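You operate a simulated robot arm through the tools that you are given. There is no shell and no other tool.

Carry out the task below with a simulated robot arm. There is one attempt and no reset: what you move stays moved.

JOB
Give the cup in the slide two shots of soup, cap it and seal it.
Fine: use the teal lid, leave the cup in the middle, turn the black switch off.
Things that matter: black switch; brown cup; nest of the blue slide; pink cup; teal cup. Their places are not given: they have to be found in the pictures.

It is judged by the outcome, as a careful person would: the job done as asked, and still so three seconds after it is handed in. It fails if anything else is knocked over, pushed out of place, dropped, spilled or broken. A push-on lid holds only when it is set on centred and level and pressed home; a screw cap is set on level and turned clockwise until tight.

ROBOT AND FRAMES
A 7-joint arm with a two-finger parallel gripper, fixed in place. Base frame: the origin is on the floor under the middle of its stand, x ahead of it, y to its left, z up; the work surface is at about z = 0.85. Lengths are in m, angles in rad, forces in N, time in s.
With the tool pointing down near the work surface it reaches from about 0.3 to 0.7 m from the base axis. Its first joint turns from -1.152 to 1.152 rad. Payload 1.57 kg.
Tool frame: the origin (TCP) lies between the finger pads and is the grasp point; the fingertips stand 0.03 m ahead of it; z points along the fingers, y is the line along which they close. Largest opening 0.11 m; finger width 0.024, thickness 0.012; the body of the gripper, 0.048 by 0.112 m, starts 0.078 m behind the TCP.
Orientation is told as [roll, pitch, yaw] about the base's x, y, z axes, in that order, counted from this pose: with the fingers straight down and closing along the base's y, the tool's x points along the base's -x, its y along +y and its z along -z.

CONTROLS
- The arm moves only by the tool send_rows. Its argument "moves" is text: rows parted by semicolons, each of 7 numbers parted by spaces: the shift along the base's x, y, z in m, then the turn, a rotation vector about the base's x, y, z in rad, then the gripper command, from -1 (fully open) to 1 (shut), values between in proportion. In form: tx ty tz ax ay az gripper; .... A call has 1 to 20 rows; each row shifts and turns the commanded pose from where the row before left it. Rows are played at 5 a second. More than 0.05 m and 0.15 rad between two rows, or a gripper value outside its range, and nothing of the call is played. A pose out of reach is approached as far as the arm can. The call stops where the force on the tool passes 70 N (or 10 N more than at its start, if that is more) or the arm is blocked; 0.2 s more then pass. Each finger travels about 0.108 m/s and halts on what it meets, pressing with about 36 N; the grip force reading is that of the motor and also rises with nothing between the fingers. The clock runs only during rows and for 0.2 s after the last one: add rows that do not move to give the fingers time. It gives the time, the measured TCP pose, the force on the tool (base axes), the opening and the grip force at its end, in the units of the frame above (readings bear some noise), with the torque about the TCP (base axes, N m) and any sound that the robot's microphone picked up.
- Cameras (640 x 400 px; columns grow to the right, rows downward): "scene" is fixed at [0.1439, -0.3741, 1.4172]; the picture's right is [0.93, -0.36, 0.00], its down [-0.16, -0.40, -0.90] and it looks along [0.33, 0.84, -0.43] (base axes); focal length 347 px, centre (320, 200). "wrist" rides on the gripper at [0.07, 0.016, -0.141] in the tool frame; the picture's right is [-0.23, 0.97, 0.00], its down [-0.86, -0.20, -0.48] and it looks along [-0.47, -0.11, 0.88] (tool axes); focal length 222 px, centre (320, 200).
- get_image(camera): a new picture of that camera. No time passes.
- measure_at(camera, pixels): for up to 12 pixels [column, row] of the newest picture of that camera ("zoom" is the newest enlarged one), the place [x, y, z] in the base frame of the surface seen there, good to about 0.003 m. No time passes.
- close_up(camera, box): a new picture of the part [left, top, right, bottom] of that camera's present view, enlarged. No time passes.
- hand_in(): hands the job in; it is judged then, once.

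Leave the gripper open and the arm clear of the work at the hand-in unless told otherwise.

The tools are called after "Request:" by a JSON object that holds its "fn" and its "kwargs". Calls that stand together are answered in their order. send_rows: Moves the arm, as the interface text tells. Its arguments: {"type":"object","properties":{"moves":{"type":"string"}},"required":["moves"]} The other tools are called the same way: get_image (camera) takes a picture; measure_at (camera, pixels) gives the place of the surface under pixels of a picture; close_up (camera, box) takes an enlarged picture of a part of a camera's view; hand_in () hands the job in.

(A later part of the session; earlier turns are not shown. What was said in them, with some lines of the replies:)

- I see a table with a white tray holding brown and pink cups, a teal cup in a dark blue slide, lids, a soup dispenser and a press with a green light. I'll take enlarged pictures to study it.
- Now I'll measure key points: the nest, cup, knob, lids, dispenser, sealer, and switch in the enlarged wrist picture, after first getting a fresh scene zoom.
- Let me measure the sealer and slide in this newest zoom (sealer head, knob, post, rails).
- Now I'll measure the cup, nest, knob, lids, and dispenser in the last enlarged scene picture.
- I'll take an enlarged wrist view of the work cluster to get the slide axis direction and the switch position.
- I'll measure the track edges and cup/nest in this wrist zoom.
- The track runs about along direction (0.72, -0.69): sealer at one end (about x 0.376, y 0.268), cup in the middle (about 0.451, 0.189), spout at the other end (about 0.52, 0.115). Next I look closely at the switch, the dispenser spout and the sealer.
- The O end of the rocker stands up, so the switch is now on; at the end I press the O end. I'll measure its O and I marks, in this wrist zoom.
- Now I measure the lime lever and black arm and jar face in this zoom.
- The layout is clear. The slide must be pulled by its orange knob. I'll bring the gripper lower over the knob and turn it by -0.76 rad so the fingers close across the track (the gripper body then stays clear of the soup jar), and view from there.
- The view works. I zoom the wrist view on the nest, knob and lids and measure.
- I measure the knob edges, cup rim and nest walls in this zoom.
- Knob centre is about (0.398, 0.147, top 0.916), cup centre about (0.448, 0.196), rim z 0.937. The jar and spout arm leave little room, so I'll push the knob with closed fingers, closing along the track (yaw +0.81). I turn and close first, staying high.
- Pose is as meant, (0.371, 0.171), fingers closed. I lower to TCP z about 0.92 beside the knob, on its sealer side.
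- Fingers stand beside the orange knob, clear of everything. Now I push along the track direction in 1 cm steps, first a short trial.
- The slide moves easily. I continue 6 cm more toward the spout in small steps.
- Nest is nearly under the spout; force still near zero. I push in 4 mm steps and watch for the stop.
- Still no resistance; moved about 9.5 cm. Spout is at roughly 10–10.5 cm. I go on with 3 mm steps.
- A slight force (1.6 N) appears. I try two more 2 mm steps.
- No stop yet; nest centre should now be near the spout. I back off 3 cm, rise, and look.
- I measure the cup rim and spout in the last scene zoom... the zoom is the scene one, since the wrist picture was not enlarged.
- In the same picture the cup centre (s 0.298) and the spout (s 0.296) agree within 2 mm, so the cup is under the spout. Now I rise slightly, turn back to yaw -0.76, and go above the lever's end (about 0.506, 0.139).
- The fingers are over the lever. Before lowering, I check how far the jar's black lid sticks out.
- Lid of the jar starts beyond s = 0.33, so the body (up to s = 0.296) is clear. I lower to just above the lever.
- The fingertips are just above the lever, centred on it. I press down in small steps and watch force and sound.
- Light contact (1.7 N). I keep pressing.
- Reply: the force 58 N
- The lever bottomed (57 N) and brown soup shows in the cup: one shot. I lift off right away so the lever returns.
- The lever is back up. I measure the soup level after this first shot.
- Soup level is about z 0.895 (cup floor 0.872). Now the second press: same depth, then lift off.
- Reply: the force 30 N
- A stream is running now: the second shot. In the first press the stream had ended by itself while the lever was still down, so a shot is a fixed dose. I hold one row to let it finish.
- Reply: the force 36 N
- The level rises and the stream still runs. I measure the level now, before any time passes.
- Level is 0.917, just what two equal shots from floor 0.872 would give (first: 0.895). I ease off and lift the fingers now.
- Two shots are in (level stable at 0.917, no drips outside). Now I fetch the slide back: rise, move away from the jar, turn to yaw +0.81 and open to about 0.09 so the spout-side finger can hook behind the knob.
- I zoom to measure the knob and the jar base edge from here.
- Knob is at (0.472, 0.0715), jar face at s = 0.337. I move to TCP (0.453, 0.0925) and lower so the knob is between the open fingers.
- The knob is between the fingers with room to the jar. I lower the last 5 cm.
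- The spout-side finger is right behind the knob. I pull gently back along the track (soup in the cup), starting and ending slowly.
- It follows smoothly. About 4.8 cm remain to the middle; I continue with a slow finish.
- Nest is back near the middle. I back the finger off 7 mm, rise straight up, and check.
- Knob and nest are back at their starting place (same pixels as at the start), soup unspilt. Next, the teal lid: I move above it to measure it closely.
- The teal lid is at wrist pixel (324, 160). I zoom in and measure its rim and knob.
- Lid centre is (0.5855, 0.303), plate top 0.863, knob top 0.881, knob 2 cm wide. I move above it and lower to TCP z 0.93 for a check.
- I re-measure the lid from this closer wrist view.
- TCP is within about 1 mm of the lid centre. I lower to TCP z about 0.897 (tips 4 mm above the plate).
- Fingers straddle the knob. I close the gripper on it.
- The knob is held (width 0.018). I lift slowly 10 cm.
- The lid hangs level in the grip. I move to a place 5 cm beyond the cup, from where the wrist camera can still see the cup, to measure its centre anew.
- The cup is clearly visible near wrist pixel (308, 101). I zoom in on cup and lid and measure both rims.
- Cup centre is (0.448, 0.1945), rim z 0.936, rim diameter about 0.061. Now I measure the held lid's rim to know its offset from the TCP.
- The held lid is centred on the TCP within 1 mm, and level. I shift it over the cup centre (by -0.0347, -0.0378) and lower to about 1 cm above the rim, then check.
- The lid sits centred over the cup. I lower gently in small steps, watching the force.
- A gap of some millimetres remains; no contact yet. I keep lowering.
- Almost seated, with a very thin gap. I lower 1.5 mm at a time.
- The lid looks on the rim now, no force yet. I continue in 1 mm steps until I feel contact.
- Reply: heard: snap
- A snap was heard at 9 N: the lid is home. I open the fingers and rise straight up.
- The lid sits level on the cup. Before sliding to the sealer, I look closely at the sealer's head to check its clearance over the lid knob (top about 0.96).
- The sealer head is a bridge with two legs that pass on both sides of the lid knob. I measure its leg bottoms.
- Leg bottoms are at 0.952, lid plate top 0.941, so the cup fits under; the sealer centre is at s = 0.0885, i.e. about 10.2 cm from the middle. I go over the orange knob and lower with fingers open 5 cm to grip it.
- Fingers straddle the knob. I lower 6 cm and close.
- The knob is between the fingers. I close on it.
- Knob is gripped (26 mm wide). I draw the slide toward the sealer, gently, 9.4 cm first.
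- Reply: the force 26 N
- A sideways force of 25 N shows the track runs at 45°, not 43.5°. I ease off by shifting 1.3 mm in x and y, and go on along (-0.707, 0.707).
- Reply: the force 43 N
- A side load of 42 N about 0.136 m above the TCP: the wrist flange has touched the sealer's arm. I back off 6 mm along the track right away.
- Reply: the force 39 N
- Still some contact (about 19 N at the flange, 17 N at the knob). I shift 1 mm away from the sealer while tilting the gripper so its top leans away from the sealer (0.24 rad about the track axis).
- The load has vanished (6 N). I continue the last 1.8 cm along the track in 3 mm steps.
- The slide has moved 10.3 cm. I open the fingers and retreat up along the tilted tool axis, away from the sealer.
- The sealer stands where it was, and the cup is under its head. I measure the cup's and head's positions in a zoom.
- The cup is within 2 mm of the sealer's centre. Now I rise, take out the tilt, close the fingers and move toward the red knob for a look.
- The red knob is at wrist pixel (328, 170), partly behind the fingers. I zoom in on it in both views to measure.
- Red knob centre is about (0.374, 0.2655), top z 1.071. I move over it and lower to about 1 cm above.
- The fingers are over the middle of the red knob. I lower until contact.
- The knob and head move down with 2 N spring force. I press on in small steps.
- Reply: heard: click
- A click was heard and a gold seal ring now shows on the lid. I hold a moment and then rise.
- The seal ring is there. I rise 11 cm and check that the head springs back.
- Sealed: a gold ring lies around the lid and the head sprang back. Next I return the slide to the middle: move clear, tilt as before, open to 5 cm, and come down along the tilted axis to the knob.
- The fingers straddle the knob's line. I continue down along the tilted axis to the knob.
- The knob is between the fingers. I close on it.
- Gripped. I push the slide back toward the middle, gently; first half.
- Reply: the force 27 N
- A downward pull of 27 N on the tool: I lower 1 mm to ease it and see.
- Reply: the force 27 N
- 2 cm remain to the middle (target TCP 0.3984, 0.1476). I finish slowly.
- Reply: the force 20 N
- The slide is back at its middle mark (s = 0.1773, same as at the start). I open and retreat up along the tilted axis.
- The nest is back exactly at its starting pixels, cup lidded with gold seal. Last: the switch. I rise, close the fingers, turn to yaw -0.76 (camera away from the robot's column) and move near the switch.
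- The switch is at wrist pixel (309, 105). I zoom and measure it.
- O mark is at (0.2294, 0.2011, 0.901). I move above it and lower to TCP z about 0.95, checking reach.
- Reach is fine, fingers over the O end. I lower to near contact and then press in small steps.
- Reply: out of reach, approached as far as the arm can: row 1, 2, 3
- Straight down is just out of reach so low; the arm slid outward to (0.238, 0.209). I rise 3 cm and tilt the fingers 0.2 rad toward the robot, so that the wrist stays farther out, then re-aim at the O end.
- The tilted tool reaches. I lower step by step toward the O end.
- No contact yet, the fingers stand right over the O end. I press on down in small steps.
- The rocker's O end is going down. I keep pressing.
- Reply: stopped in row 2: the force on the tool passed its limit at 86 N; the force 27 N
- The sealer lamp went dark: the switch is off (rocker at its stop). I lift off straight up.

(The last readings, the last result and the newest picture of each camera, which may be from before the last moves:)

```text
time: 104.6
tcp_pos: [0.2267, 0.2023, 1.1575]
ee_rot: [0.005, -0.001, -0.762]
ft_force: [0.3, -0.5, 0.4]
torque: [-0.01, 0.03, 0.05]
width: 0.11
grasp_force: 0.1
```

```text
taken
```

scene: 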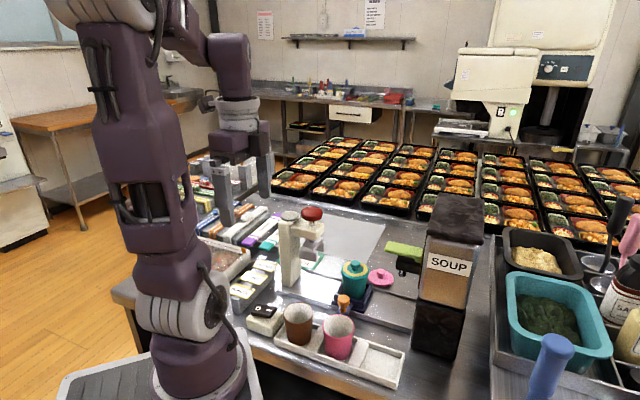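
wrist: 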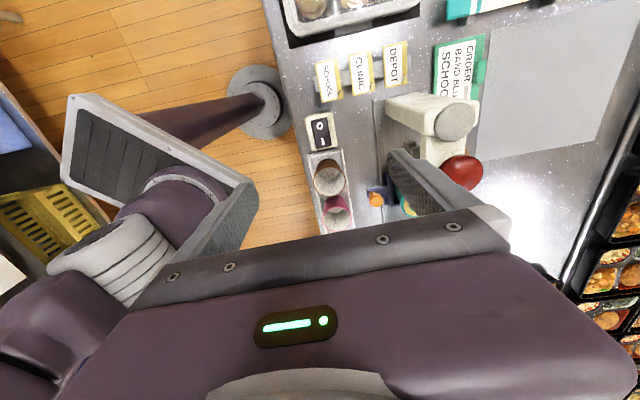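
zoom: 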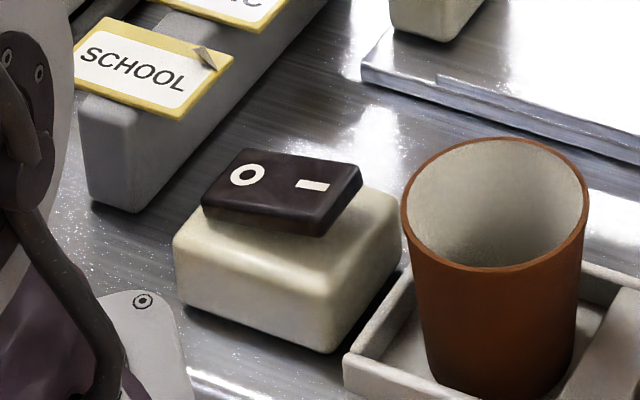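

The switch now shows the I end up (off) and the lamp is dark. I move the open gripper back near its starting place, high and clear, and take a last look.

Request:
{"fn": "send_rows", "kwargs": {"moves": "0 0 0.03 0 0 0 -1; 0.02 -0.0125 0.03 0 0 0 -1; 0.02 -0.0125 0.03 0 0 0.127 -1; 0.02 -0.0125 0 0 0 0.127 -1; 0.02 -0.0125 0 0 0 0.127 -1; 0 0 0 0 0 0.127 -1; 0 0 0 0 0 0.127 -1; 0 0 0 0 0 0.127 -1; 0 0 0 0 0 0 -1; 0 0 0 0 0 0 -1"}}

Request:
{"fn": "close_up", "kwargs": {"camera": "scene", "box": [230, 190, 430, 360]}}

Request:
{"fn": "close_up", "kwargs": {"camera": "wrist", "box": [260, 20, 480, 240]}}

```text
time: 106.8
tcp_pos: [0.3074, 0.1523, 1.2467]
ee_rot: [0.004, 0.002, 0.001]
ft_force: [0.0, 0.4, -0.3]
torque: [-0.04, -0.03, -0.01]
width: 0.11
grasp_force: 0.0
```

```text
2.35 times, centred on (330, 275) of scene
```

zoom: 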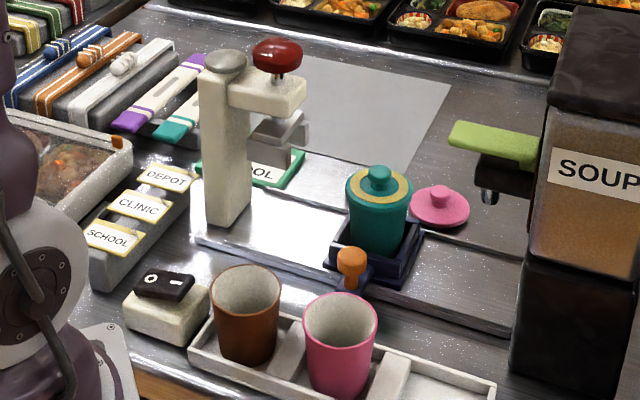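

```text
1.82 times, centred on (370, 130) of wrist
```

zoom: 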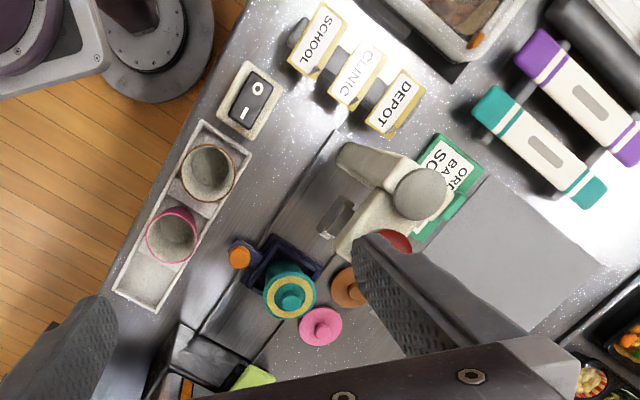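

Everything checks out in the last pictures:
- The cup in the middle nest has the teal lid on it, with the gold seal ring.
- The switch is off and the sealer lamp is dark.
- The other cups and lids are where they were.
- The gripper is open and clear.

I hand the job in.

Request:
{"fn": "hand_in", "kwargs": {}}

```text
The job is handed in.
```

The job is handed in: the teal cup has two shots of soup, is capped with the teal lid and sealed. It sits back in the middle of the slide, and the black switch is off. The result of the judging wasn't shown.

- **Soup:** I pressed the lever twice. The level went from 0.895 after the first shot to 0.917 after the second, and nothing spilled.
- **Lid:** I set it on centred and level, and it snapped home at about 9 N.
- **Seal:** the sealer clicked when I pressed it, and a gold ring now shows around the lid.
- **Switch:** I pressed the O end, and the sealer lamp went dark. The push peaked at 86 N, over the 70 N limit, when the rocker reached its stop.

While I was drawing the slide to the sealer, the arm's wrist touched the sealer with about 42 N. I backed off and finished with the gripper tilted. In the later pictures the sealer had not moved, and the brown and pink cups and the other lids looked undisturbed.
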